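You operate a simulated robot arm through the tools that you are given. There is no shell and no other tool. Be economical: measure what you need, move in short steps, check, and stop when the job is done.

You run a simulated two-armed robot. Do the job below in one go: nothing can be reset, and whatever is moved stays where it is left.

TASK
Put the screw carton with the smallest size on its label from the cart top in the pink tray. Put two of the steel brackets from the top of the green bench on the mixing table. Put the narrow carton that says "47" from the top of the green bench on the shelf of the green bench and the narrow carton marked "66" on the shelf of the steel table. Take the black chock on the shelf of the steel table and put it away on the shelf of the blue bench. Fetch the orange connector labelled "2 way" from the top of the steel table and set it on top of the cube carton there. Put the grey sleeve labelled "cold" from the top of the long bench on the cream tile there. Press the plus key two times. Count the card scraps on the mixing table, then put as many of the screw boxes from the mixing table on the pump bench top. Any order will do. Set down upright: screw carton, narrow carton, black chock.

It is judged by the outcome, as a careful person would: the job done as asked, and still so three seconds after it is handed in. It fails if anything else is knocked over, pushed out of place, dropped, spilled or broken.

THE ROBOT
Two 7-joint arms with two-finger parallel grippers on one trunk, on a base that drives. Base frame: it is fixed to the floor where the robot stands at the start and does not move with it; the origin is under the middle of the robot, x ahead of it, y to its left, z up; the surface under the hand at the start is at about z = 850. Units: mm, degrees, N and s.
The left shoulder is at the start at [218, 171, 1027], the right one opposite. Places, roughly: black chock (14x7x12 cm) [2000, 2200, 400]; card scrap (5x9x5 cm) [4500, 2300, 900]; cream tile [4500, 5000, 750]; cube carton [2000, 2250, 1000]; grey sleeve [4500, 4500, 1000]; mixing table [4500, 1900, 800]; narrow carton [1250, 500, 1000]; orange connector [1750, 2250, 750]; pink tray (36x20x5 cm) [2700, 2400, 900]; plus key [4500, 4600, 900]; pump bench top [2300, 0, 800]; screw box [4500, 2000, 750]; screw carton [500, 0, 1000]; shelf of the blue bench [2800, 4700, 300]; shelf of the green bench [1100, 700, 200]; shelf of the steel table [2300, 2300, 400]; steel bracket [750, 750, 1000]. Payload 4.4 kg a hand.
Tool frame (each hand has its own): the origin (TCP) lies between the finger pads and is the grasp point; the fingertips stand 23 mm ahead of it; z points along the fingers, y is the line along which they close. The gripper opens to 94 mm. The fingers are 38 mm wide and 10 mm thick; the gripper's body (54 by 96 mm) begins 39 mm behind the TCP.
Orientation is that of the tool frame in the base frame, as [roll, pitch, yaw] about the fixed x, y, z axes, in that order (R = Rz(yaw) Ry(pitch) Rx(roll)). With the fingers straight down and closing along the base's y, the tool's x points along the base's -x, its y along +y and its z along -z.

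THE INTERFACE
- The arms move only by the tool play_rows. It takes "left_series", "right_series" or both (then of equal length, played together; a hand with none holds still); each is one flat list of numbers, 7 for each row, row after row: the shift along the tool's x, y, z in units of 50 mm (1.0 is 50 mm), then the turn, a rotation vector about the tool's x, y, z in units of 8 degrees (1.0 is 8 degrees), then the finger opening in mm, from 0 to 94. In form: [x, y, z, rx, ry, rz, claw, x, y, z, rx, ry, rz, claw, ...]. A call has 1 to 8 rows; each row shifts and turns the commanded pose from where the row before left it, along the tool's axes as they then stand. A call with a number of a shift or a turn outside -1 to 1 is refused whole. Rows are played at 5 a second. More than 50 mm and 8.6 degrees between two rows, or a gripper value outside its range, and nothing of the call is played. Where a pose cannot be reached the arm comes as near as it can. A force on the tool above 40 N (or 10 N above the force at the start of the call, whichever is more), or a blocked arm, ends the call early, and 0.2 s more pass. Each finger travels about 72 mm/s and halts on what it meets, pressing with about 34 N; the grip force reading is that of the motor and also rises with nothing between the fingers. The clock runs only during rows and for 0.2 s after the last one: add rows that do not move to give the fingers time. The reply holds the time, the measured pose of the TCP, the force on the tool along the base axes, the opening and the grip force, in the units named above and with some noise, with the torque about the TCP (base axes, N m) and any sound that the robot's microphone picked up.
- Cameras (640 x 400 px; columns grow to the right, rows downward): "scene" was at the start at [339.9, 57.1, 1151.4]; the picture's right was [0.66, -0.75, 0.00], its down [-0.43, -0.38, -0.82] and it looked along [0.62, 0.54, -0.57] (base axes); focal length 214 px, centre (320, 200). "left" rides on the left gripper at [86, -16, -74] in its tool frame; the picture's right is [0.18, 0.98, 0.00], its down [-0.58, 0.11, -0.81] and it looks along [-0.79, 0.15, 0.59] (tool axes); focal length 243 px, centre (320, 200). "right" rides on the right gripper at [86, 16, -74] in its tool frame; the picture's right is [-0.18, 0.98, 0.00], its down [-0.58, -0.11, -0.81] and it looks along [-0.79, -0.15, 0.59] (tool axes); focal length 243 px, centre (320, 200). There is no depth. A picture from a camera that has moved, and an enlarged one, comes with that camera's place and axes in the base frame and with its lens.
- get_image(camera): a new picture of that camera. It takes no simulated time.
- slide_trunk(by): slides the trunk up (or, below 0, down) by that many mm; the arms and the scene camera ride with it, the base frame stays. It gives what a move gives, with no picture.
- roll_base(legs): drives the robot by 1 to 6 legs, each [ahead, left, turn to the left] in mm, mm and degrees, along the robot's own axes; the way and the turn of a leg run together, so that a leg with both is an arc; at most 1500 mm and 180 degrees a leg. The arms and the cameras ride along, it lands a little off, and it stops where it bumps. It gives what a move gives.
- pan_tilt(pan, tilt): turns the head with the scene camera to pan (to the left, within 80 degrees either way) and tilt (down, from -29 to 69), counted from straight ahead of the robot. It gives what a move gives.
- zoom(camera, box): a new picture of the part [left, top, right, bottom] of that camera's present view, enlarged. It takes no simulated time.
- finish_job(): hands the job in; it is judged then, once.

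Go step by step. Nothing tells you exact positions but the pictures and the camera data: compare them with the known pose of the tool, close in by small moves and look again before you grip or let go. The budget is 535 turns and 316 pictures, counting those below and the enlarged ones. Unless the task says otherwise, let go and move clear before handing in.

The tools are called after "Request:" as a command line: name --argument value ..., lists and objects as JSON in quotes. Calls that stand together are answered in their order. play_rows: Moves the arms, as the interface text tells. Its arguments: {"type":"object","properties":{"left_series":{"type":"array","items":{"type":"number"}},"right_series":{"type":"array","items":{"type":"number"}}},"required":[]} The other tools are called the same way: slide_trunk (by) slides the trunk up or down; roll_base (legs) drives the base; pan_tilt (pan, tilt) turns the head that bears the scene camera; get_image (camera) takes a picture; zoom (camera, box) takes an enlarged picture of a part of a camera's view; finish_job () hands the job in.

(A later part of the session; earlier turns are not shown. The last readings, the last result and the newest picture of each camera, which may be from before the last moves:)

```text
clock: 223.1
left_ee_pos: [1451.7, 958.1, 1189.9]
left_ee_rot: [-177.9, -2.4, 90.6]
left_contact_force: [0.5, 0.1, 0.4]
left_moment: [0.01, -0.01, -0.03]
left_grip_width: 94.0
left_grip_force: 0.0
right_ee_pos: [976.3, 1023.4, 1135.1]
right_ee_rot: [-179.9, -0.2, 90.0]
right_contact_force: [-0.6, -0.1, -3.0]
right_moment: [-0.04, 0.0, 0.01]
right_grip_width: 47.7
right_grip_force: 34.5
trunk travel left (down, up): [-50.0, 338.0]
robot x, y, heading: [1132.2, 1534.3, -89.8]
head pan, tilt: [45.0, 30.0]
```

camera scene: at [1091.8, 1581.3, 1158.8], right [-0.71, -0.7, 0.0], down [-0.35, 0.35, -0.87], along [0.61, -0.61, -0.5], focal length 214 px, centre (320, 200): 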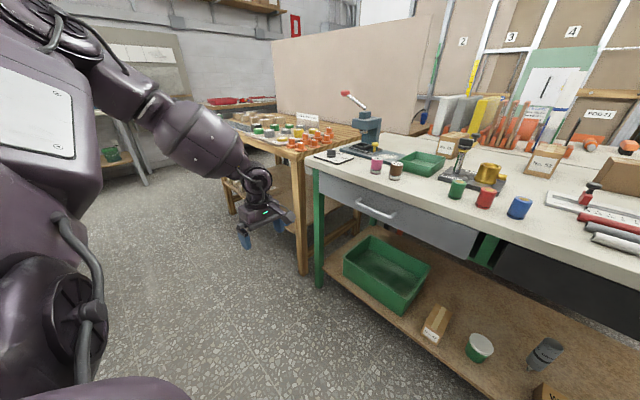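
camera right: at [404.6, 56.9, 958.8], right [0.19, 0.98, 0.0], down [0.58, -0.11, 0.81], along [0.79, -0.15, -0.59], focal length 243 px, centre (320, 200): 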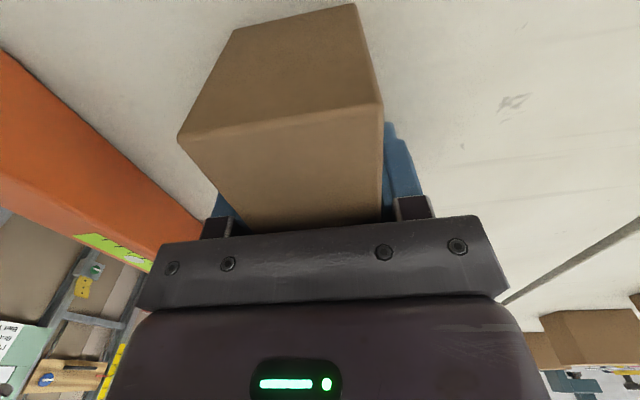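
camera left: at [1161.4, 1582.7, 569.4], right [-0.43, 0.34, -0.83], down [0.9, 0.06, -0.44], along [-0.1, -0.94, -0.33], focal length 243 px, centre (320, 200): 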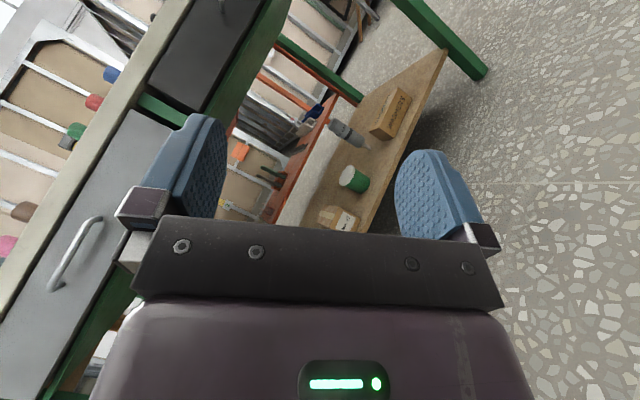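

Request:
play_rows --left_series '[0, -0.8, 0, -0.26, -1, 0, 94, 0, -0.8, 0, 0, -1, 0, 94, 0, -0.54, 0, 0, -1, 0, 94, 0, 0, 0, 0, -1, 0, 94, -0.5, 0, 0.8, 0, 0, 0, 94, -0.5, 0, 0.8, 0, 0, 0, 94]'

Request:
roll_base --legs '[[135, 0, 0]]'

Request:
pan_tilt --pan 12 --tilt 35

Request:
get_image --camera "scene"

```text
clock: 224.5
left_ee_pos: [1344.8, 873.3, 1145.5]
left_ee_rot: [179.9, 29.6, 90.7]
left_contact_force: [-0.4, -0.3, -0.3]
left_moment: [0.01, -0.04, -0.02]
left_grip_width: 93.8
left_grip_force: 0.0
right_ee_pos: [976.1, 1024.2, 1132.4]
right_ee_rot: [-179.9, -0.2, 89.9]
right_contact_force: [0.1, -0.6, -2.8]
right_moment: [-0.06, 0.01, 0.0]
right_grip_width: 47.8
right_grip_force: 34.0
trunk travel left (down, up): [-50.0, 338.0]
robot x, y, heading: [1130.8, 1531.7, -90.0]
head pan, tilt: [45.0, 30.0]
```

```text
clock: 225.8
left_ee_pos: [1346.4, 744.8, 1144.9]
left_ee_rot: [-180.0, 29.6, 90.9]
left_contact_force: [0.3, -0.2, -0.9]
left_moment: [0.0, 0.02, -0.02]
left_grip_width: 94.0
left_grip_force: 0.0
right_ee_pos: [977.0, 892.8, 1133.5]
right_ee_rot: [-179.9, -0.2, 90.0]
right_contact_force: [0.1, 0.0, -3.2]
right_moment: [-0.01, -0.03, 0.02]
right_grip_width: 48.0
right_grip_force: 34.3
trunk travel left (down, up): [-50.0, 338.0]
robot x, y, heading: [1131.6, 1402.4, -89.9]
head pan, tilt: [45.0, 30.0]
```

```text
clock: 226.7
left_ee_pos: [1345.9, 744.5, 1145.5]
left_ee_rot: [179.9, 29.6, 90.8]
left_contact_force: [-0.7, -0.1, 0.1]
left_moment: [0.0, 0.03, -0.01]
left_grip_width: 94.0
left_grip_force: 0.2
right_ee_pos: [977.3, 893.1, 1135.1]
right_ee_rot: [-179.9, -0.1, 90.0]
right_contact_force: [0.2, -0.7, -3.4]
right_moment: [0.0, -0.02, 0.01]
right_grip_width: 48.2
right_grip_force: 33.6
trunk travel left (down, up): [-50.0, 338.0]
robot x, y, heading: [1134.7, 1405.6, -89.9]
head pan, tilt: [12.0, 35.0]
```

```text
222 pictures are left
camera scene: at [1150.2, 1041.5, 1151.0], right [-0.98, -0.21, 0.0], down [-0.12, 0.56, -0.82], along [0.17, -0.8, -0.57], focal length 214 px, centre (320, 200)
```

scene: 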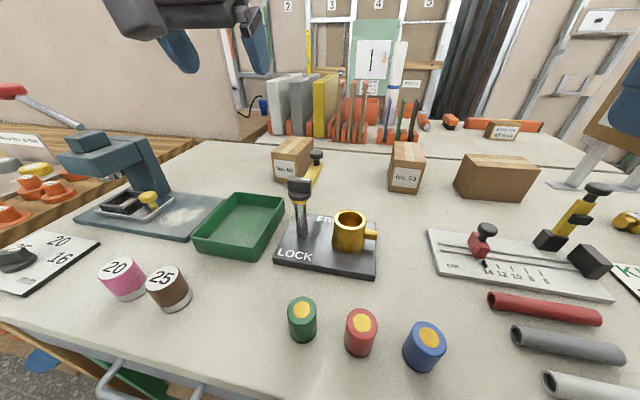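

Carton 66 at x≈1346, front y≈555; the clamp handle (1243, 646) leaves enough room. Move forward above it.

Request:
play_rows --left_series '[-0.6, 0, 0.78, 0, 0, 0, 94, -0.83, 0, 0.48, 0, 0, 0, 94, -0.83, 0, 0.48, 0, 0, 0, 94, -0.6, 0, 0.78, 0, 0, 0, 94, 0, 0, 0, 0, 0, 0, 94]'

Request:
get_image --camera "left"

```text
clock: 227.9
left_ee_pos: [1351.3, 556.9, 1103.8]
left_ee_rot: [179.9, 29.5, 90.9]
left_contact_force: [-0.4, -0.3, 0.1]
left_moment: [-0.03, 0.0, 0.0]
left_grip_width: 94.2
left_grip_force: 0.0
right_ee_pos: [977.3, 892.9, 1133.1]
right_ee_rot: [-179.9, -0.3, 90.1]
right_contact_force: [-0.3, 0.3, -3.1]
right_moment: [0.0, 0.04, 0.01]
right_grip_width: 48.1
right_grip_force: 34.1
trunk travel left (down, up): [-50.0, 338.0]
robot x, y, heading: [1127.6, 1401.1, -89.8]
head pan, tilt: [12.0, 35.0]
```

```text
221 pictures are left
camera left: at [1332.4, 669.4, 1125.0], right [0.98, 0.18, -0.09], down [0.11, -0.11, 0.99], along [0.16, -0.98, -0.12], focal length 243 px, centre (320, 200)
```

left: 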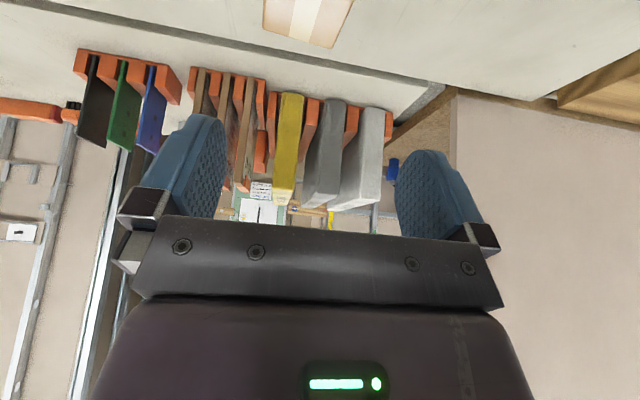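

Descend 95 mm and look.

Request:
play_rows --left_series '[0.45, 0, 0.86, 0, 0, 0, 94, 0.45, 0, 0.86, 0, 0, 0, 94, 0.2, 0, 0.35, 0, 0, 0, 94, 0, 0, 0, 0, 0, 0, 94]'

Request:
get_image --camera "left"

Request:
get_image --camera "scene"

```text
clock: 228.9
left_ee_pos: [1346.7, 552.7, 992.2]
left_ee_rot: [-179.9, 29.6, 90.8]
left_contact_force: [0.6, 0.2, -0.6]
left_moment: [-0.02, 0.04, -0.03]
left_grip_width: 94.3
left_grip_force: 0.0
right_ee_pos: [978.1, 893.8, 1133.6]
right_ee_rot: [-180.0, -0.1, 90.0]
right_contact_force: [-1.2, 0.7, -3.8]
right_moment: [-0.04, -0.01, 0.0]
right_grip_width: 48.1
right_grip_force: 34.0
trunk travel left (down, up): [-50.0, 338.0]
robot x, y, heading: [1132.4, 1402.0, -89.7]
head pan, tilt: [12.0, 35.0]
```

```text
220 pictures are left
camera left: at [1329.1, 664.9, 1013.0], right [0.98, 0.17, -0.09], down [0.11, -0.11, 0.99], along [0.16, -0.98, -0.12], focal length 243 px, centre (320, 200)
```

left: 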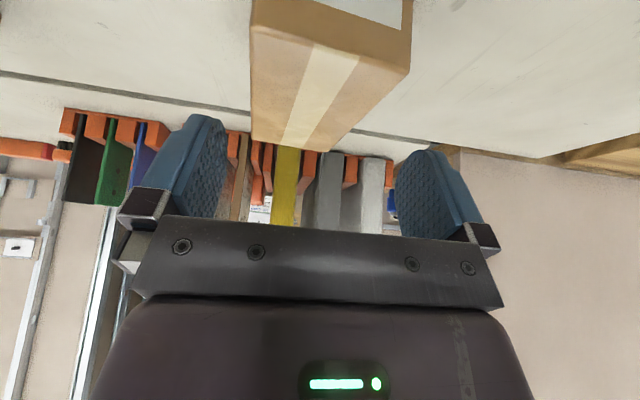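

```text
219 pictures are left
camera scene: at [1150.1, 1041.8, 1151.1], right [-0.98, -0.21, 0.0], down [-0.12, 0.56, -0.82], along [0.17, -0.8, -0.57], focal length 214 px, centre (320, 200)
```

scene: 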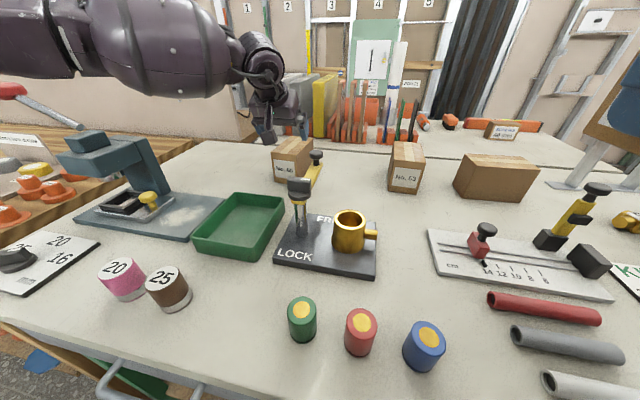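

Carton 66 is yawed about 5°. I match that and go down, then grip.

Request:
play_rows --left_series '[0.1, -0.06, -0.06, 0.35, 0, 0.6, 94, 0.42, 0, 0.73, 0, 0, 0, 94, 0.38, 0, 0.66, 0, 0, 0, 94, 0, 0, 0, 0, 0, 0, 94]'

Request:
get_image --camera "left"

```text
clock: 229.9
left_ee_pos: [1348.7, 561.4, 911.8]
left_ee_rot: [-179.9, 29.7, 85.3]
left_contact_force: [-1.2, 0.1, 1.1]
left_moment: [0.01, -0.01, -0.03]
left_grip_width: 93.9
left_grip_force: 0.0
right_ee_pos: [978.3, 894.6, 1134.6]
right_ee_rot: [-179.9, -0.1, 90.0]
right_contact_force: [0.0, 0.2, -3.3]
right_moment: [-0.03, 0.02, -0.02]
right_grip_width: 47.9
right_grip_force: 34.0
trunk travel left (down, up): [-50.0, 338.0]
robot x, y, heading: [1133.2, 1404.5, -89.9]
head pan, tilt: [12.0, 35.0]
```

```text
218 pictures are left
camera left: at [1341.0, 675.8, 933.7], right [0.99, 0.08, -0.09], down [0.1, -0.12, 0.99], along [0.07, -0.99, -0.12], focal length 243 px, centre (320, 200)
```

left: 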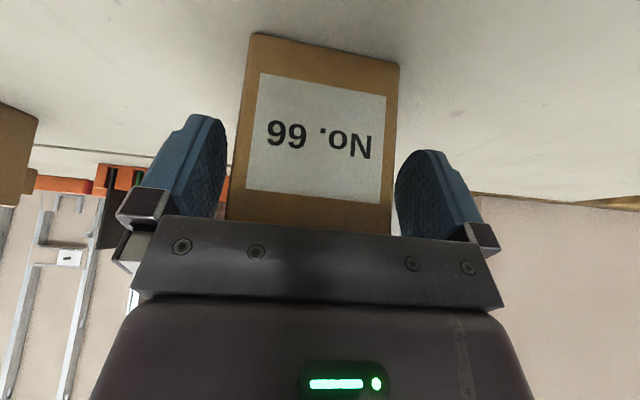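

Request:
play_rows --left_series '[-0.24, -0.03, 0.14, 0, 0, 0, 94, 0, 0, 0, 0, 0, 0, 94, 0, 0, 0, 0, 0, 0, 60, 0, 0, 0, 0, 0, 0, 50, 0, 0, 0, 0, 0, 0, 50]'

Request:
get_image --camera "left"

```text
clock: 231.1
left_ee_pos: [1345.5, 547.4, 908.8]
left_ee_rot: [-179.9, 29.6, 85.3]
left_contact_force: [-0.1, -0.4, -0.5]
left_moment: [0.04, -0.19, -0.13]
left_grip_width: 71.9
left_grip_force: 34.1
right_ee_pos: [978.2, 893.6, 1133.7]
right_ee_rot: [-179.9, -0.1, 90.0]
right_contact_force: [0.3, 0.2, -2.6]
right_moment: [0.02, 0.01, 0.05]
right_grip_width: 47.9
right_grip_force: 33.7
trunk travel left (down, up): [-50.0, 338.0]
robot x, y, heading: [1133.3, 1403.9, -89.8]
head pan, tilt: [12.0, 35.0]
```

```text
217 pictures are left
camera left: at [1338.8, 661.5, 931.4], right [0.99, 0.08, -0.09], down [0.1, -0.12, 0.99], along [0.07, -0.99, -0.12], focal length 243 px, centre (320, 200)
```

left: 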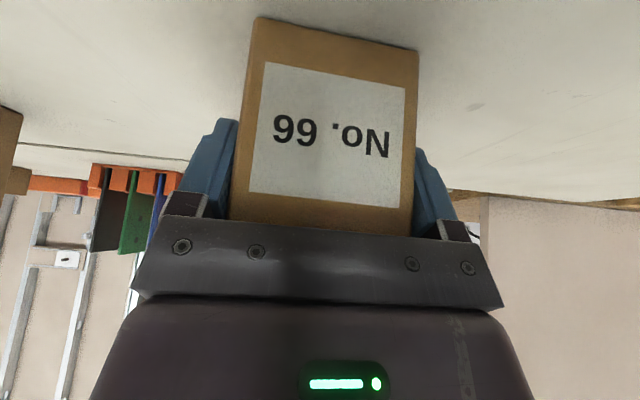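

Carton 66 held. Lift and back off.

Request:
play_rows --left_series '[-0.25, 0, -0.43, 0, 0, 0, 50, -0.5, 0, -0.86, 0, 0, 0, 50, -0.5, 0, -0.86, 0, 0, 0, 50, -0.5, 0, -0.86, 0, 0, 0, 50]'

Request:
roll_base --legs '[[-300, 0, 0]]'

Request:
pan_tilt --pan 80 --tilt 25

Request:
get_image --camera "scene"

```text
clock: 232.1
left_ee_pos: [1353.3, 544.7, 1082.6]
left_ee_rot: [180.0, 29.7, 85.4]
left_contact_force: [0.1, -0.1, -4.0]
left_moment: [0.18, -0.02, 0.02]
left_grip_width: 72.1
left_grip_force: 34.6
left hand out of reach, approached as far as the arm can: row 4
right_ee_pos: [977.3, 894.4, 1135.2]
right_ee_rot: [-180.0, 0.0, 90.0]
right_contact_force: [-0.4, 0.8, -3.3]
right_moment: [-0.07, 0.0, 0.01]
right_grip_width: 47.9
right_grip_force: 34.0
trunk travel left (down, up): [-50.0, 338.0]
robot x, y, heading: [1131.7, 1403.8, -89.9]
head pan, tilt: [12.0, 35.0]
```

```text
clock: 234.2
left_ee_pos: [1352.3, 841.4, 1079.7]
left_ee_rot: [-179.9, 29.5, 85.3]
left_contact_force: [-0.8, 0.4, -4.1]
left_moment: [0.18, 0.0, -0.01]
left_grip_width: 71.8
left_grip_force: 34.2
right_ee_pos: [975.9, 1192.3, 1133.9]
right_ee_rot: [-179.9, -0.3, 89.8]
right_contact_force: [0.6, 1.0, -3.8]
right_moment: [-0.04, 0.02, 0.01]
right_grip_width: 47.9
right_grip_force: 34.2
trunk travel left (down, up): [-50.0, 338.0]
robot x, y, heading: [1132.4, 1704.6, -89.9]
head pan, tilt: [12.0, 35.0]
```

```text
clock: 235.6
left_ee_pos: [1349.9, 840.6, 1079.0]
left_ee_rot: [-179.9, 29.6, 85.3]
left_contact_force: [-0.8, -0.9, -3.9]
left_moment: [0.19, -0.01, -0.01]
left_grip_width: 71.8
left_grip_force: 34.6
right_ee_pos: [975.7, 1192.5, 1132.9]
right_ee_rot: [-179.9, -0.2, 89.8]
right_contact_force: [0.1, -0.1, -2.5]
right_moment: [-0.04, 0.03, 0.0]
right_grip_width: 47.8
right_grip_force: 34.4
trunk travel left (down, up): [-50.0, 338.0]
robot x, y, heading: [1130.0, 1703.4, -89.8]
head pan, tilt: [80.0, 25.0]
```

```text
216 pictures are left
camera scene: at [1221.2, 1410.6, 1166.6], right [-0.18, -0.98, 0.0], down [-0.42, 0.07, -0.91], along [0.89, -0.16, -0.42], focal length 214 px, centre (320, 200)
```

scene: 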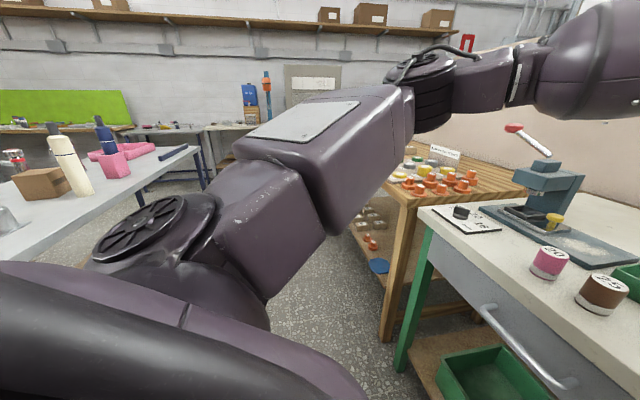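

Drive to open floor west of the steel table, with the left hand retracted, then turn to face +x.

Request:
play_rows --left_series '[0.85, 0, -0.49, 0, 0, 0, 50, 0.85, 0, -0.49, 0, 0, 0, 50, 0.85, 0, -0.49, 0, 0, 0, 50, 0.85, 0, -0.49, 0, 0, 0, 50, 0.85, 0.0, -0.49, 0, 0, 0, 50, 0, 0.95, 0, 0, 0, 0, 50, 0, 0.95, 0, 0, 0, 0, 50]'

Request:
roll_base --legs '[[-100, -500, 0], [0, 0, 90]]'

Request:
pan_tilt --pan 0 --tilt 15

Request:
get_image --camera "scene"

```text
clock: 237.2
left_ee_pos: [1464.7, 1081.0, 1080.8]
left_ee_rot: [-179.8, 29.5, 85.2]
left_contact_force: [0.3, 0.5, -4.8]
left_moment: [0.14, 0.02, 0.0]
left_grip_width: 72.1
left_grip_force: 34.1
right_ee_pos: [976.3, 1193.6, 1133.5]
right_ee_rot: [-180.0, -0.2, 89.9]
right_contact_force: [-0.4, -0.6, -2.4]
right_moment: [-0.03, 0.01, 0.0]
right_grip_width: 47.8
right_grip_force: 34.0
trunk travel left (down, up): [-50.0, 338.0]
robot x, y, heading: [1130.3, 1702.6, -90.0]
head pan, tilt: [80.0, 25.0]
```

```text
clock: 241.2
left_ee_pos: [1031.0, 1161.5, 1078.3]
left_ee_rot: [-179.9, 29.5, 84.6]
left_contact_force: [0.4, 0.0, -4.4]
left_moment: [0.16, 0.0, -0.02]
left_grip_width: 71.9
left_grip_force: 34.0
right_ee_pos: [543.3, 1279.7, 1132.8]
right_ee_rot: [-179.9, -0.2, 89.2]
right_contact_force: [0.9, 0.5, -2.8]
right_moment: [-0.02, 0.0, -0.02]
right_grip_width: 47.9
right_grip_force: 33.4
trunk travel left (down, up): [-50.0, 338.0]
robot x, y, heading: [702.6, 1785.8, -90.8]
head pan, tilt: [80.0, 25.0]
stopped in leg 1: the robot was blocked; the commanded pose is now the measured one
```

```text
clock: 242.7
left_ee_pos: [1030.1, 1162.6, 1079.1]
left_ee_rot: [-179.9, 29.4, 84.5]
left_contact_force: [0.8, -1.0, -4.3]
left_moment: [0.2, -0.04, -0.02]
left_grip_width: 72.0
left_grip_force: 34.6
right_ee_pos: [542.7, 1279.9, 1133.9]
right_ee_rot: [-179.9, -0.2, 89.1]
right_contact_force: [-0.3, 0.4, -3.5]
right_moment: [-0.04, 0.0, 0.02]
right_grip_width: 48.2
right_grip_force: 34.0
trunk travel left (down, up): [-50.0, 338.0]
robot x, y, heading: [702.4, 1784.5, -90.9]
head pan, tilt: [0.0, 15.0]
```

```text
215 pictures are left
camera scene: at [700.5, 1418.4, 1182.8], right [-1.0, 0.01, 0.0], down [0.0, 0.26, -0.97], along [-0.01, -0.97, -0.26], focal length 214 px, centre (320, 200)
```

scene: 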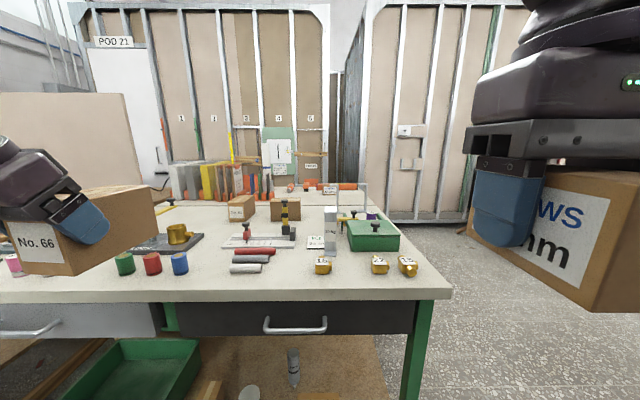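

Something blocks further west; I step back east and turn there.

Request:
roll_base --legs '[[60, 180, 0], [0, 0, 90]]'

Request:
get_image --camera "scene"

```text
clock: 248.7
left_ee_pos: [1516.4, 2045.8, 1081.0]
left_ee_rot: [-179.9, 29.6, 173.8]
left_contact_force: [0.0, 0.1, -4.4]
left_moment: [0.02, 0.17, -0.01]
left_grip_width: 71.9
left_grip_force: 34.5
right_ee_pos: [1392.7, 1560.5, 1134.1]
right_ee_rot: [-179.9, -0.3, 178.4]
right_contact_force: [0.1, 0.2, -3.9]
right_moment: [-0.01, -0.06, -0.01]
right_grip_width: 47.8
right_grip_force: 34.0
trunk travel left (down, up): [-50.0, 338.0]
robot x, y, heading: [882.7, 1730.0, -1.4]
head pan, tilt: [0.0, 15.0]
```

```text
214 pictures are left
camera scene: at [1253.0, 1717.7, 1182.9], right [-0.02, -1.0, 0.0], down [-0.26, 0.01, -0.97], along [0.97, -0.02, -0.26], focal length 214 px, centre (320, 200)
```

scene: 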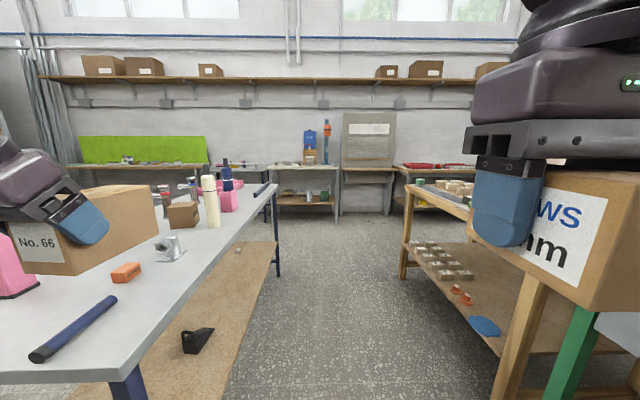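

Layout clear: steel table left, wooden bench right. For the low shelf I'll flip the left wrist in open space first. Turn slightly right and make room.

Request:
roll_base --legs '[[-100, -80, 0], [0, 0, -45]]'

Request:
play_rows --left_series '[0, 0.9, 0, 0, 1, 0, 50, 0, 0.9, 0, 0, 1, 0, 50, 0, 0.9, 0, 0, 1, 0, 50, 0, 0.9, 0, 0, 0.7, 0, 50, 0, 0, 1, 0, 0, 0, 50, 0, 0, 1, 0, 0, 0, 50, 0, 0, 1, 0, 0, 0, 50, 0, 0, 1, 0, 0, 0, 50]'

Request:
pan_tilt --pan 45 --tilt 35

Request:
get_image --camera "scene"

```text
clock: 252.2
left_ee_pos: [1451.6, 1420.0, 1079.7]
left_ee_rot: [-179.9, 29.5, 128.1]
left_contact_force: [-1.0, 1.0, -4.4]
left_moment: [0.16, 0.07, 0.02]
left_grip_width: 71.6
left_grip_force: 34.1
right_ee_pos: [1019.3, 1170.5, 1133.1]
right_ee_rot: [-179.8, -0.2, 132.7]
right_contact_force: [-0.4, -0.3, -3.5]
right_moment: [0.0, 0.01, -0.01]
right_grip_width: 47.7
right_grip_force: 33.7
trunk travel left (down, up): [-50.0, 338.0]
robot x, y, heading: [787.5, 1647.5, -47.0]
head pan, tilt: [0.0, 15.0]
```

```text
clock: 254.0
left_ee_pos: [1594.5, 1530.9, 876.8]
left_ee_rot: [-179.9, -0.1, 128.1]
left_contact_force: [0.5, -0.7, -3.5]
left_moment: [0.08, 0.06, 0.02]
left_grip_width: 71.9
left_grip_force: 34.1
right_ee_pos: [1018.3, 1168.9, 1132.7]
right_ee_rot: [-179.9, -0.2, 132.9]
right_contact_force: [-0.1, 0.4, -3.3]
right_moment: [-0.02, -0.03, -0.03]
right_grip_width: 47.9
right_grip_force: 34.3
trunk travel left (down, up): [-50.0, 338.0]
robot x, y, heading: [783.3, 1648.4, -47.0]
head pan, tilt: [0.0, 15.0]
```

```text
clock: 255.1
left_ee_pos: [1594.7, 1530.4, 880.3]
left_ee_rot: [-179.9, -0.2, 128.1]
left_contact_force: [0.3, 0.4, -3.9]
left_moment: [0.1, 0.08, -0.03]
left_grip_width: 71.8
left_grip_force: 33.8
right_ee_pos: [1017.8, 1169.5, 1133.8]
right_ee_rot: [-179.9, -0.2, 132.7]
right_contact_force: [-0.3, 0.4, -3.2]
right_moment: [-0.02, -0.04, -0.01]
right_grip_width: 47.8
right_grip_force: 34.0
trunk travel left (down, up): [-50.0, 338.0]
robot x, y, heading: [787.4, 1648.3, -47.3]
head pan, tilt: [45.0, 35.0]
```

```text
213 pictures are left
camera scene: at [1059.4, 1443.2, 1150.9], right [-0.04, -1.0, 0.0], down [-0.57, 0.02, -0.82], along [0.82, -0.03, -0.57], focal length 214 px, centre (320, 200)
```

scene: 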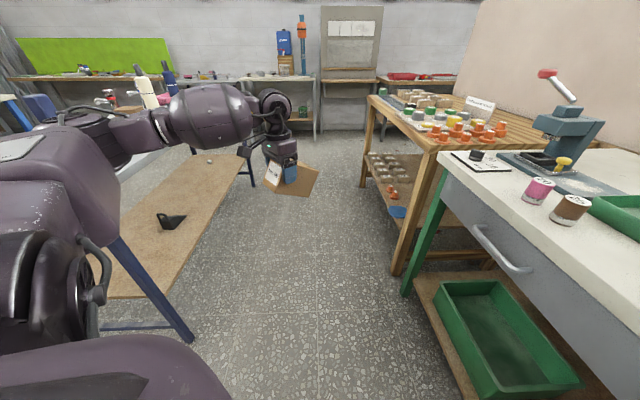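

Request:
play_rows --left_series '[0, 0, 1, 0, 0, 0, 50, 0, 0, 0.9, 0, 0, 0, 50, 0, 0, 0, 0, 0, -1, 50, 0, 0, 0, 0, 0, -1, 50, 0, 0, 0, 0, 0, -1, 50, 0, 0, 0, 0, 0, -1, 50, 0, 0, 0, 0, 0, -1, 50, 0, 0, 0, 0, 0, -1, 50]'

Request:
play_rows --left_series '[0, 0, 0, 0, 0, -1, 50, 0, 0, 0, 0, 0, -1, 50, 0, 0, 0, 0, 0, -1, 50, 0, 0, 0, 0, 0, -1, 50, 0, 0, 0, 0, 0, -1, 50, 0, 0, 0, 0, 0, -1, 50, 0, 0, 0, 0, 0, -1, 50, 0, 0, 0, 0, 0, -1, 50]'

Request:
play_rows --left_series '[0, 0, 0, 0, 0, -1, 50, 0, 0, 0, 0, 0, -1, 50, 0, 0, 0, 0, 0, -1, 50, 0, 0, 0, 0, 0, -1, 50, 0, 0, 0, 0, 0, -1, 50, 0, 0, 0, 0, -1, 0, 50, 0, 0, 0, 0, -1, 0, 50, 0, 0, 0, 0, -1, 0, 50]'

Request:
get_image --camera "scene"

```text
clock: 256.9
left_ee_pos: [1592.0, 1531.5, 785.0]
left_ee_rot: [179.9, -0.1, 176.2]
left_contact_force: [0.3, 0.1, -3.5]
left_moment: [0.0, 0.14, -0.01]
left_grip_width: 71.8
left_grip_force: 33.9
right_ee_pos: [1019.3, 1169.7, 1133.5]
right_ee_rot: [-179.9, -0.3, 132.7]
right_contact_force: [0.5, -0.7, -3.7]
right_moment: [-0.01, 0.0, 0.01]
right_grip_width: 47.7
right_grip_force: 33.5
trunk travel left (down, up): [-50.0, 338.0]
robot x, y, heading: [786.9, 1646.5, -47.1]
head pan, tilt: [45.0, 35.0]
```

```text
clock: 258.7
left_ee_pos: [1592.2, 1531.0, 784.7]
left_ee_rot: [179.8, -0.1, -119.7]
left_contact_force: [0.6, -0.3, -4.7]
left_moment: [-0.09, 0.04, -0.01]
left_grip_width: 72.1
left_grip_force: 33.9
right_ee_pos: [1018.0, 1169.9, 1133.0]
right_ee_rot: [-180.0, -0.2, 132.8]
right_contact_force: [-0.2, 1.5, -2.0]
right_moment: [-0.06, 0.0, 0.0]
right_grip_width: 48.1
right_grip_force: 34.2
trunk travel left (down, up): [-50.0, 338.0]
robot x, y, heading: [783.8, 1647.0, -47.0]
head pan, tilt: [45.0, 35.0]
```

```text
clock: 260.5
left_ee_pos: [1591.9, 1531.0, 786.1]
left_ee_rot: [179.9, 24.1, -80.0]
left_contact_force: [0.4, -0.5, -4.8]
left_moment: [-0.17, -0.01, -0.01]
left_grip_width: 72.1
left_grip_force: 34.7
right_ee_pos: [1018.2, 1169.3, 1133.5]
right_ee_rot: [-179.9, -0.2, 132.7]
right_contact_force: [-0.6, 0.0, -2.8]
right_moment: [-0.03, -0.01, 0.01]
right_grip_width: 47.9
right_grip_force: 33.9
trunk travel left (down, up): [-50.0, 338.0]
robot x, y, heading: [785.7, 1649.5, -46.8]
head pan, tilt: [45.0, 35.0]
```

```text
212 pictures are left
camera scene: at [1059.6, 1442.8, 1150.6], right [-0.04, -1.0, 0.0], down [-0.57, 0.02, -0.82], along [0.82, -0.03, -0.57], focal length 214 px, centre (320, 200)
```

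scene: 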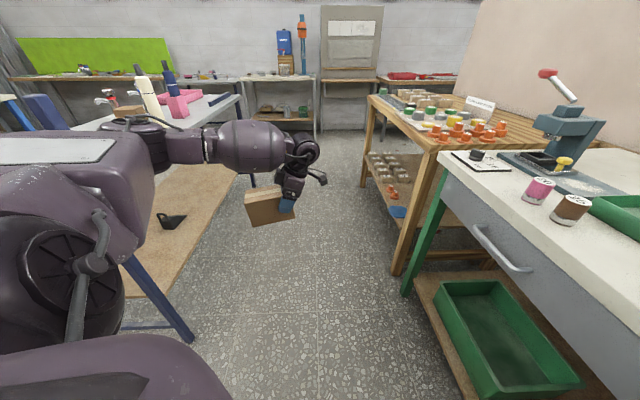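

Request:
play_rows --left_series '[0, 0, 0, 0, -1, 0, 50, 0, 0, 0, 0, -1, 0, 50, 0, 0, 0, 0, -1, 0, 50, 0, 0, 0, 0.7, 0, 0.7, 50, 0, 0, 0, 0.7, 0, 0.7, 50, 0, 0, 0, 0.7, 0, 0.7, 50, 0, 0, 0, 0.7, 0, 0.7, 50, 0, 0, 0, 0.7, 0, 0.7, 50]'

Request:
play_rows --left_series '[0, 0, 0, 0.7, 0, 0.7, 50, 0, 0, 0, 0.7, 0, 0.7, 50, 0, 0, 0, 0.7, 0, 0.7, 50, 0, 0, 0, 0.7, 0, 0.7, 50, 0, 0, 0, 0.7, 0, 0.7, 50, 0, 0, 0, 0.7, 0, 0.7, 50, 0, 0, 0, 0.7, 0, 0.7, 50, 0, 0, 0, 0.7, 0, 0.7, 50]'

Request:
play_rows --left_series '[0, 0, 0, 0.7, 0, 0.7, 50, 0, 0, 0, 0.7, 0, 0.7, 50, 0, 0, 0, 0.7, 0, 0.7, 50, 0, 0, 0, 0.7, 0, 0.7, 50, 0, 0, 0, 0.7, 0, 0.7, 50, 0, 0, 0, 0.7, 0, 0.7, 50, 0, 0, 0, 0.7, 0, 0.7, 50]'

Request:
get_image --camera "scene"

```text
clock: 262.3
left_ee_pos: [1592.0, 1531.3, 783.9]
left_ee_rot: [176.9, 47.2, -121.7]
left_contact_force: [0.6, 0.4, -4.2]
left_moment: [-0.17, 0.07, -0.01]
left_grip_width: 71.7
left_grip_force: 34.5
right_ee_pos: [1018.9, 1169.1, 1133.7]
right_ee_rot: [-179.9, 0.0, 132.7]
right_contact_force: [-0.1, -0.4, -3.2]
right_moment: [0.0, -0.01, -0.02]
right_grip_width: 47.9
right_grip_force: 34.0
trunk travel left (down, up): [-50.0, 338.0]
robot x, y, heading: [784.0, 1649.6, -46.9]
head pan, tilt: [45.0, 35.0]
```

```text
clock: 264.1
left_ee_pos: [1593.0, 1531.1, 785.0]
left_ee_rot: [176.0, 44.1, 174.1]
left_contact_force: [0.3, -0.1, -4.9]
left_moment: [0.04, 0.21, 0.02]
left_grip_width: 71.7
left_grip_force: 34.4
right_ee_pos: [1019.2, 1168.8, 1134.1]
right_ee_rot: [-180.0, 0.0, 132.7]
right_contact_force: [0.1, -0.3, -3.2]
right_moment: [0.03, 0.0, 0.03]
right_grip_width: 48.0
right_grip_force: 33.9
trunk travel left (down, up): [-50.0, 338.0]
robot x, y, heading: [784.0, 1645.0, -47.2]
head pan, tilt: [45.0, 35.0]
```

```text
clock: 265.7
left_ee_pos: [1592.3, 1530.2, 784.4]
left_ee_rot: [178.7, 42.1, 120.6]
left_contact_force: [0.5, -0.3, -3.7]
left_moment: [0.21, 0.14, 0.01]
left_grip_width: 71.9
left_grip_force: 34.0
right_ee_pos: [1018.3, 1169.0, 1133.7]
right_ee_rot: [-179.8, -0.3, 132.8]
right_contact_force: [0.2, 1.2, -3.5]
right_moment: [0.02, -0.01, 0.03]
right_grip_width: 47.9
right_grip_force: 33.9
trunk travel left (down, up): [-50.0, 338.0]
robot x, y, heading: [785.0, 1648.2, -47.3]
head pan, tilt: [45.0, 35.0]
```

```text
211 pictures are left
camera scene: at [1059.6, 1443.2, 1150.7], right [-0.04, -1.0, 0.0], down [-0.57, 0.02, -0.82], along [0.82, -0.03, -0.57], focal length 214 px, centre (320, 200)
```

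scene: 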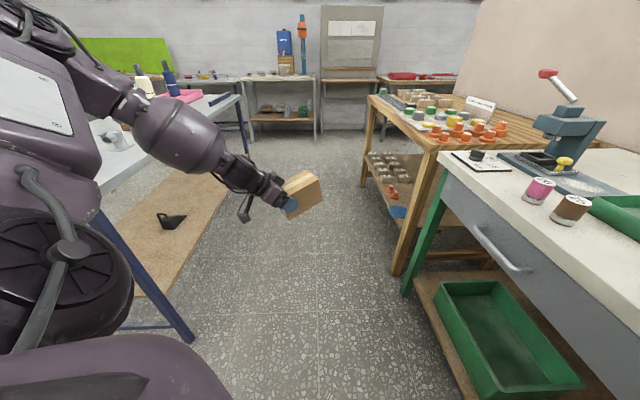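

Flip sequence done without limits. Now lower it.

Request:
play_rows --left_series '[0.66, 0, 0.73, 0, 0, 0, 50, 0.66, 0, 0.73, 0, 0, 0, 50, 0.66, 0, 0.73, 0, 0, 0, 50, 0.66, 0, 0.73, 0, 0, 0, 50, 0.66, 0, 0.73, 0, 0, 0, 50, 0.66, 0, 0.73, 0, 0, 0, 50]'

Request:
play_rows --left_series '[0, 0, 0, 0, 0.75, 0, 50, 0, 0, 0, 0, 0.75, 0, 50, 0, 0, 0, -0.37, 0, -0.65, 50, 0, 0, 0, -0.37, 0, -0.65, 50]'

Request:
get_image --camera "scene"

```text
clock: 267.1
left_ee_pos: [1601.7, 1559.5, 721.6]
left_ee_rot: [178.6, 42.0, 120.7]
left_contact_force: [-0.5, 0.2, -3.8]
left_moment: [0.19, 0.06, 0.0]
left_grip_width: 71.7
left_grip_force: 34.0
left hand out of reach, approached as far as the arm can: row 2, 3, 4, 5, 6
right_ee_pos: [1017.8, 1169.4, 1133.2]
right_ee_rot: [-180.0, -0.2, 132.7]
right_contact_force: [-0.4, 0.5, -1.9]
right_moment: [0.0, -0.03, 0.01]
right_grip_width: 48.1
right_grip_force: 34.2
trunk travel left (down, up): [-50.0, 338.0]
robot x, y, heading: [783.4, 1648.9, -46.9]
head pan, tilt: [45.0, 35.0]
```

```text
clock: 268.1
left_ee_pos: [1603.2, 1558.8, 723.0]
left_ee_rot: [178.9, 30.3, 133.2]
left_contact_force: [0.2, -0.4, -4.2]
left_moment: [0.13, 0.14, -0.02]
left_grip_width: 72.0
left_grip_force: 33.5
right_ee_pos: [1017.7, 1170.9, 1132.2]
right_ee_rot: [-179.8, -0.3, 132.8]
right_contact_force: [-0.7, 0.5, -3.5]
right_moment: [0.04, -0.05, -0.01]
right_grip_width: 47.9
right_grip_force: 33.7
trunk travel left (down, up): [-50.0, 338.0]
robot x, y, heading: [786.1, 1650.5, -46.9]
head pan, tilt: [45.0, 35.0]
```

```text
210 pictures are left
camera scene: at [1059.7, 1443.0, 1150.6], right [-0.04, -1.0, 0.0], down [-0.57, 0.02, -0.82], along [0.82, -0.03, -0.57], focal length 214 px, centre (320, 200)
```

scene: 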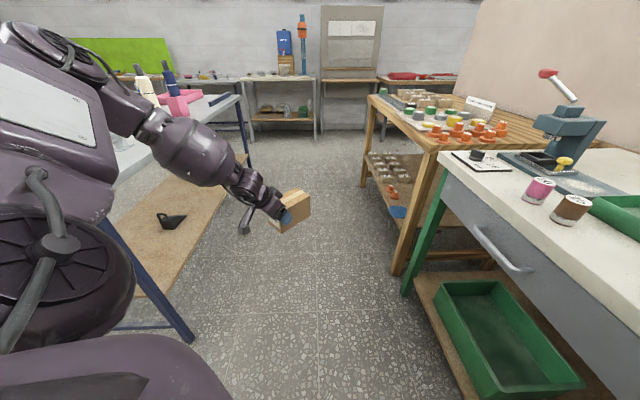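

Wrist isn't flipped yet: the hand must swing around the forearm axis, passing above it. I swing left, tilt up to ~78°, then swing forward.

Request:
play_rows --left_series '[0, 0, 0, -0.5, 0, -0.86, 50, 0, 0, 0, -0.5, 0, -0.86, 50, 0, 0, 0, -0.5, 0, -0.86, 50, 0, 0, 0, -0.5, 0, -0.86, 50, 0, 0, 0, -0.5, 0, -0.86, 50, 0, 0, 0, -0.5, 0, -0.86, 50, 0, 0, 0, -0.5, 0, -0.86, 50, 0, 0, 0, -0.5, 0, -0.86, 50]'

Request:
play_rows --left_series '[0, 0, 0, 0, -1, 0, 50, 0, 0, 0, 0, -1, 0, 50, 0, 0, 0, 0, -1, 0, 50, 0, 0, 0, 0, -1, 0, 50, 0, 0, 0, 0, -1, 0, 50, 0, 0, 0, 0, -1, 0, 50]'

Request:
play_rows --left_series '[0, 0, 0, 0.98, 0, 0.2, 50, 0, 0, 0, 0.98, 0, 0.2, 50, 0, 0, 0, 0.98, 0, 0.2, 50, 0, 0, 0, 0.98, 0, 0.2, 50, 0, 0, 0, 0.98, 0, 0.2, 50, 0, 0, 0, 0.98, 0, 0.2, 50, 0, 0, 0, 0.98, 0, 0.2, 50, 0, 0, 0, 0.98, 0, 0.2, 50]'

Request:
get_image --camera "scene"

```text
clock: 269.9
left_ee_pos: [1603.3, 1557.1, 723.8]
left_ee_rot: [179.7, 31.0, -162.7]
left_contact_force: [-0.3, 0.7, -4.9]
left_moment: [-0.09, 0.2, -0.01]
left_grip_width: 71.9
left_grip_force: 34.3
right_ee_pos: [1018.4, 1169.0, 1132.8]
right_ee_rot: [-179.8, -0.2, 132.8]
right_contact_force: [0.7, -0.1, -3.4]
right_moment: [-0.04, -0.01, 0.03]
right_grip_width: 47.9
right_grip_force: 33.6
trunk travel left (down, up): [-50.0, 338.0]
robot x, y, heading: [782.8, 1649.2, -47.3]
head pan, tilt: [45.0, 35.0]
```

```text
clock: 271.3
left_ee_pos: [1600.9, 1550.2, 717.4]
left_ee_rot: [179.4, 61.8, -163.8]
left_contact_force: [-0.3, -0.5, -3.9]
left_moment: [-0.06, 0.18, 0.02]
left_grip_width: 72.0
left_grip_force: 34.0
left hand out of reach, approached as far as the arm can: row 4, 5, 6
right_ee_pos: [1017.6, 1168.8, 1132.9]
right_ee_rot: [-179.9, -0.2, 132.7]
right_contact_force: [0.0, -0.7, -3.9]
right_moment: [0.0, -0.01, 0.02]
right_grip_width: 48.1
right_grip_force: 34.0
trunk travel left (down, up): [-50.0, 338.0]
robot x, y, heading: [782.9, 1647.5, -47.0]
head pan, tilt: [45.0, 35.0]
```

```text
clock: 273.1
left_ee_pos: [1557.8, 1405.9, 746.0]
left_ee_rot: [-168.0, 57.5, -176.7]
left_contact_force: [0.1, 0.5, -4.8]
left_moment: [0.05, 0.2, 0.01]
left_grip_width: 71.9
left_grip_force: 33.4
left hand out of reach, approached as far as the arm can: row 1, 2, 3, 4, 5, 6, 7, 8
right_ee_pos: [1017.5, 1168.4, 1133.1]
right_ee_rot: [-179.9, -0.3, 132.7]
right_contact_force: [-0.9, -0.2, -3.5]
right_moment: [0.0, 0.0, -0.01]
right_grip_width: 48.0
right_grip_force: 33.8
trunk travel left (down, up): [-50.0, 338.0]
robot x, y, heading: [783.4, 1649.1, -47.1]
head pan, tilt: [45.0, 35.0]
```

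```text
209 pictures are left
camera scene: at [1059.0, 1442.8, 1150.8], right [-0.04, -1.0, 0.0], down [-0.57, 0.02, -0.82], along [0.82, -0.03, -0.57], focal length 214 px, centre (320, 200)
```

scene: 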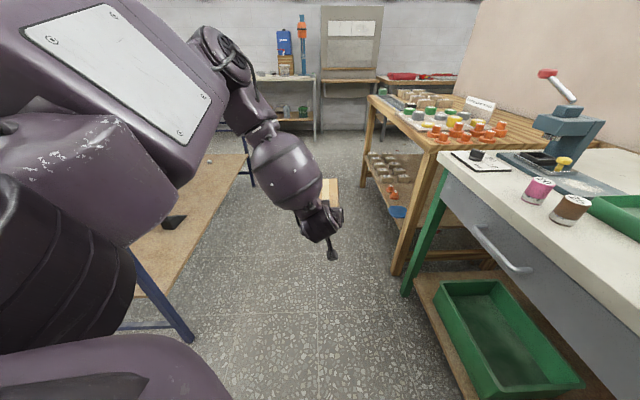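

Request:
play_rows --left_series '[0.82, 0, 0.54, 0, 0, 0, 50, 0.82, 0, 0.54, 0, 0, 0, 50, 0.82, 0, 0.54, 0, 0, 0, 50, 0.82, 0, 0.54, 0, 0, 0, 50, 0, 0, 0, 0, 1, 0, 50, 0, 0, 0, 0, 1, 0, 50]'

Request:
get_image --camera "scene"

```text
clock: 274.5
left_ee_pos: [1559.0, 1372.8, 551.5]
left_ee_rot: [-171.4, 41.6, 179.0]
left_contact_force: [-0.2, -0.2, -5.5]
left_moment: [0.04, 0.23, -0.02]
left_grip_width: 71.8
left_grip_force: 34.4
left hand out of reach, approached as far as the arm can: row 1, 2
right_ee_pos: [1017.9, 1169.3, 1133.0]
right_ee_rot: [-179.9, -0.2, 132.7]
right_contact_force: [0.1, 0.4, -3.8]
right_moment: [0.01, -0.03, -0.01]
right_grip_width: 48.2
right_grip_force: 34.2
trunk travel left (down, up): [-50.0, 338.0]
robot x, y, heading: [788.3, 1648.8, -47.0]
head pan, tilt: [45.0, 35.0]
```

```text
208 pictures are left
camera scene: at [1059.6, 1443.2, 1150.8], right [-0.04, -1.0, 0.0], down [-0.57, 0.02, -0.82], along [0.82, -0.03, -0.57], focal length 214 px, centre (320, 200)
```

scene: 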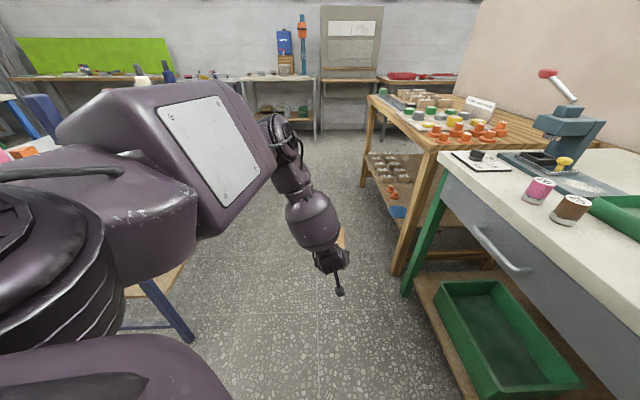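

It works now: low, with the tool pointing 46° left of the robot's heading. Fix roll, set 30° tilt and lower to about z=510.

Request:
play_rows --left_series '[0, 0, 0, -0.5, 0.73, 0, 50, 0, 0, 0, -0.5, 0.73, 0, 50, 0.49, 0, 0.84, 0, 0, 0, 50, 0, 0, 0, 0, 0, 0, 50]'

Request:
get_image --camera "left"

```text
clock: 275.5
left_ee_pos: [1558.8, 1373.3, 503.2]
left_ee_rot: [-179.9, 30.2, 177.9]
left_contact_force: [-0.2, 0.4, -4.0]
left_moment: [-0.02, 0.21, -0.02]
left_grip_width: 72.0
left_grip_force: 33.7
right_ee_pos: [1017.4, 1169.9, 1133.7]
right_ee_rot: [-179.9, 0.1, 132.8]
right_contact_force: [-0.2, 0.7, -2.1]
right_moment: [0.0, -0.05, 0.0]
right_grip_width: 47.7
right_grip_force: 34.2
trunk travel left (down, up): [-50.0, 338.0]
robot x, y, heading: [783.3, 1651.7, -47.4]
head pan, tilt: [45.0, 35.0]
```

```text
207 pictures are left
camera left: at [1445.3, 1363.1, 524.3], right [-0.12, 0.99, -0.09], down [0.1, 0.11, 0.99], along [0.99, 0.11, -0.11], focal length 243 px, centre (320, 200)
```

left: 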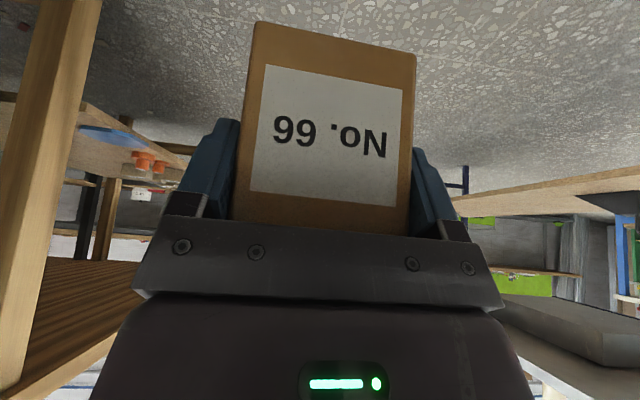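

Carton still firm. Drive into the aisle: first diagonal, then turn to face +x.

Request:
roll_base --legs '[[363, 97, 0], [0, 0, 47]]'

Request:
pan_tilt --pan 35 --tilt 35

Request:
get_image --camera "scene"

```text
clock: 280.0
left_ee_pos: [1819.2, 1850.7, 501.3]
left_ee_rot: [180.0, 30.1, -134.1]
left_contact_force: [0.4, -0.3, -4.1]
left_moment: [-0.11, 0.15, -0.02]
left_grip_width: 71.9
left_grip_force: 33.5
right_ee_pos: [1610.7, 1311.8, 1134.0]
right_ee_rot: [-179.9, -0.3, -179.2]
right_contact_force: [-0.8, 0.3, -3.1]
right_moment: [0.02, -0.02, 0.0]
right_grip_width: 47.9
right_grip_force: 34.2
trunk travel left (down, up): [-50.0, 338.0]
robot x, y, heading: [1099.7, 1455.6, 0.9]
head pan, tilt: [45.0, 35.0]
```

```text
clock: 280.7
left_ee_pos: [1819.7, 1850.1, 501.7]
left_ee_rot: [180.0, 30.1, -134.1]
left_contact_force: [0.2, 0.8, -3.6]
left_moment: [-0.15, 0.13, 0.04]
left_grip_width: 72.0
left_grip_force: 34.1
right_ee_pos: [1612.6, 1312.0, 1133.3]
right_ee_rot: [-179.9, -0.2, -179.3]
right_contact_force: [-0.1, -0.3, -3.2]
right_moment: [0.03, -0.03, 0.02]
right_grip_width: 47.7
right_grip_force: 34.2
trunk travel left (down, up): [-50.0, 338.0]
robot x, y, heading: [1096.0, 1460.8, 0.6]
head pan, tilt: [35.0, 35.0]
```

```text
206 pictures are left
camera scene: at [1443.6, 1514.2, 1150.8], right [0.59, -0.81, 0.0], down [-0.46, -0.34, -0.82], along [0.66, 0.48, -0.57], focal length 214 px, centre (320, 200)
```

scene: 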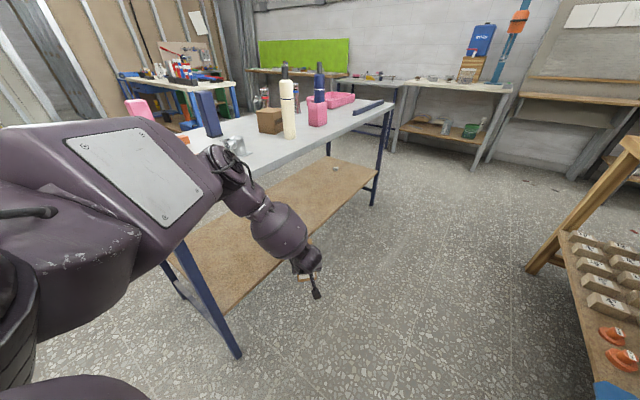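

For under-table reach the arm must be extended with the normal wrist branch (arm slope then suits the 30° tilt). I turn right into free space and undo the flip.

Request:
roll_base --legs '[[0, 0, -45]]'

Request:
play_rows --left_series '[-0.49, 0, -0.84, 0, 0, 0, 50, -0.5, 0, -0.8, 0, -1, 0, 50, -0.6, 0, -0.75, 0, -1, 0, 50, -0.7, 0, -0.6, 0, -1, 0, 50, -0.82, 0, -0.5, 0, -0.5, 0, 50, 0, 0, 0, -0.84, 0, -0.54, 50, 0, 0, 0, -0.84, 0, -0.54, 50, 0, 0, 0, -0.84, 0, -0.54, 50]'

Request:
play_rows --left_series '[0, 0, 0, -0.84, 0, -0.54, 50, 0, 0, 0, -0.84, 0, -0.54, 50, 0, 0, 0, -0.84, 0, -0.54, 50, 0, 0, 0, 0, 1, 0, 50, 0, 0, 0, 0, 1, 0, 50, 0, 0, 0, 0, 1, 0, 50, 0, 0, 0, 0, 1, 0, 50]'

Request:
pan_tilt --pan 35 --tilt 35

Request:
get_image --camera "scene"

```text
clock: 283.2
left_ee_pos: [1886.3, 1230.9, 501.1]
left_ee_rot: [-180.0, 30.2, -178.7]
left_contact_force: [-0.7, 0.8, -3.7]
left_moment: [0.02, 0.19, -0.02]
left_grip_width: 71.7
left_grip_force: 33.5
right_ee_pos: [1359.4, 993.5, 1133.1]
right_ee_rot: [-179.9, -0.1, 136.2]
right_contact_force: [-0.7, 0.0, -3.0]
right_moment: [-0.01, -0.01, -0.02]
right_grip_width: 47.7
right_grip_force: 34.0
trunk travel left (down, up): [-50.0, 338.0]
robot x, y, heading: [1099.0, 1456.9, -43.5]
head pan, tilt: [35.0, 35.0]
```

```text
clock: 285.0
left_ee_pos: [1895.7, 1231.4, 738.2]
left_ee_rot: [-179.6, 58.0, -154.1]
left_contact_force: [0.0, 0.2, -4.1]
left_moment: [-0.07, 0.17, 0.01]
left_grip_width: 71.9
left_grip_force: 34.1
right_ee_pos: [1361.1, 994.2, 1133.3]
right_ee_rot: [-180.0, -0.2, 136.2]
right_contact_force: [0.1, 0.2, -2.8]
right_moment: [0.01, 0.01, -0.03]
right_grip_width: 48.0
right_grip_force: 34.2
trunk travel left (down, up): [-50.0, 338.0]
robot x, y, heading: [1094.6, 1458.9, -43.8]
head pan, tilt: [35.0, 35.0]
```

```text
clock: 286.6
left_ee_pos: [1894.5, 1231.2, 739.9]
left_ee_rot: [-179.4, 25.7, -130.5]
left_contact_force: [0.1, 0.5, -3.6]
left_moment: [-0.11, 0.13, -0.03]
left_grip_width: 71.8
left_grip_force: 33.8
right_ee_pos: [1360.2, 994.2, 1133.6]
right_ee_rot: [-179.9, -0.1, 136.2]
right_contact_force: [-0.6, 0.0, -3.8]
right_moment: [-0.05, 0.0, 0.01]
right_grip_width: 48.1
right_grip_force: 33.6
trunk travel left (down, up): [-50.0, 338.0]
robot x, y, heading: [1097.7, 1462.3, -44.0]
head pan, tilt: [35.0, 35.0]
```

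```text
clock: 287.2
left_ee_pos: [1895.3, 1232.0, 739.6]
left_ee_rot: [-179.3, 25.8, -130.4]
left_contact_force: [-0.3, -0.7, -3.9]
left_moment: [-0.14, 0.14, 0.01]
left_grip_width: 72.0
left_grip_force: 34.4
right_ee_pos: [1359.4, 994.4, 1133.9]
right_ee_rot: [-179.9, -0.1, 136.3]
right_contact_force: [0.3, 0.1, -3.7]
right_moment: [0.0, 0.02, -0.05]
right_grip_width: 48.1
right_grip_force: 34.2
trunk travel left (down, up): [-50.0, 338.0]
robot x, y, heading: [1100.3, 1458.7, -43.5]
head pan, tilt: [35.0, 35.0]
```

```text
205 pictures are left
camera scene: at [1383.5, 1254.7, 1150.8], right [-0.15, -0.99, 0.0], down [-0.57, 0.09, -0.82], along [0.81, -0.12, -0.57], focal length 214 px, centre (320, 200)
```

scene: 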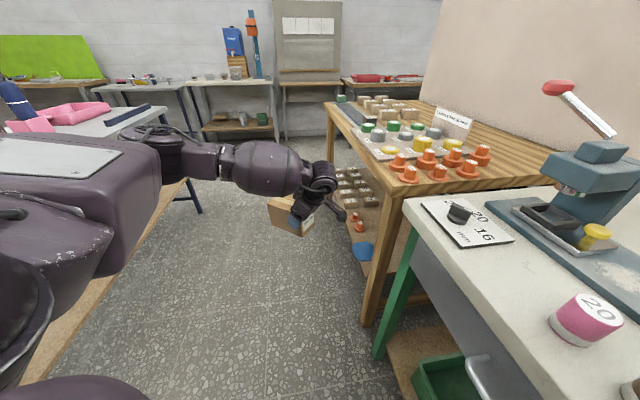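

Normal branch again. Swing the hand back to point forward.

Request:
play_rows --left_series '[0, 0, 0, 0.44, 0, 0.9, 50, 0, 0, 0, 0.44, 0, 0.9, 50, 0, 0, 0, 0.44, 0, 0.9, 50, 0, 0, 0, 0.44, 0, 0.9, 50, 0, 0, 0, 0.44, 0, 0.9, 50, 0, 0, 0, 0.44, 0, 0.9, 50, 0, 0, 0, 0.44, 0, 0.9, 50, 0, 0, 0, 0.44, 0, 0.9, 50]'

Request:
play_rows --left_series '[0, 0, 0, 0.44, 0, 0.9, 50, 0, 0, 0, 0.44, 0, 0.9, 50, 0, 0, 0, 0.44, 0, 0.9, 50, 0, 0, 0, 0.28, -0.5, 0.57, 50, 0, -0.9, 0, 0, 0, 0, 50, 0, -0.9, 0, 0, 0, 0, 50, 0, -0.9, 0, 0, 0, 0, 50, -0.85, 0, 0.49, 0, 0, 0, 50]'

```text
clock: 289.0
left_ee_pos: [1896.0, 1232.0, 738.1]
left_ee_rot: [-179.5, 26.5, 165.2]
left_contact_force: [-0.1, 0.4, -3.6]
left_moment: [0.05, 0.19, 0.01]
left_grip_width: 72.1
left_grip_force: 34.0
right_ee_pos: [1360.2, 993.2, 1134.4]
right_ee_rot: [-179.9, 0.0, 136.2]
right_contact_force: [0.2, 0.1, -3.8]
right_moment: [-0.04, -0.01, -0.01]
right_grip_width: 47.7
right_grip_force: 33.5
trunk travel left (down, up): [-50.0, 338.0]
robot x, y, heading: [1098.9, 1458.3, -43.9]
head pan, tilt: [35.0, 35.0]
```

```text
clock: 290.8
left_ee_pos: [1841.2, 1099.8, 741.5]
left_ee_rot: [180.0, 30.6, 136.0]
left_contact_force: [-0.2, -0.7, -3.8]
left_moment: [0.15, 0.14, -0.03]
left_grip_width: 71.9
left_grip_force: 34.8
right_ee_pos: [1359.9, 993.9, 1133.4]
right_ee_rot: [180.0, -0.2, 136.3]
right_contact_force: [-0.3, -0.3, -3.0]
right_moment: [-0.05, 0.01, 0.0]
right_grip_width: 47.9
right_grip_force: 34.5
trunk travel left (down, up): [-50.0, 338.0]
robot x, y, heading: [1097.5, 1460.7, -43.8]
head pan, tilt: [35.0, 35.0]
```

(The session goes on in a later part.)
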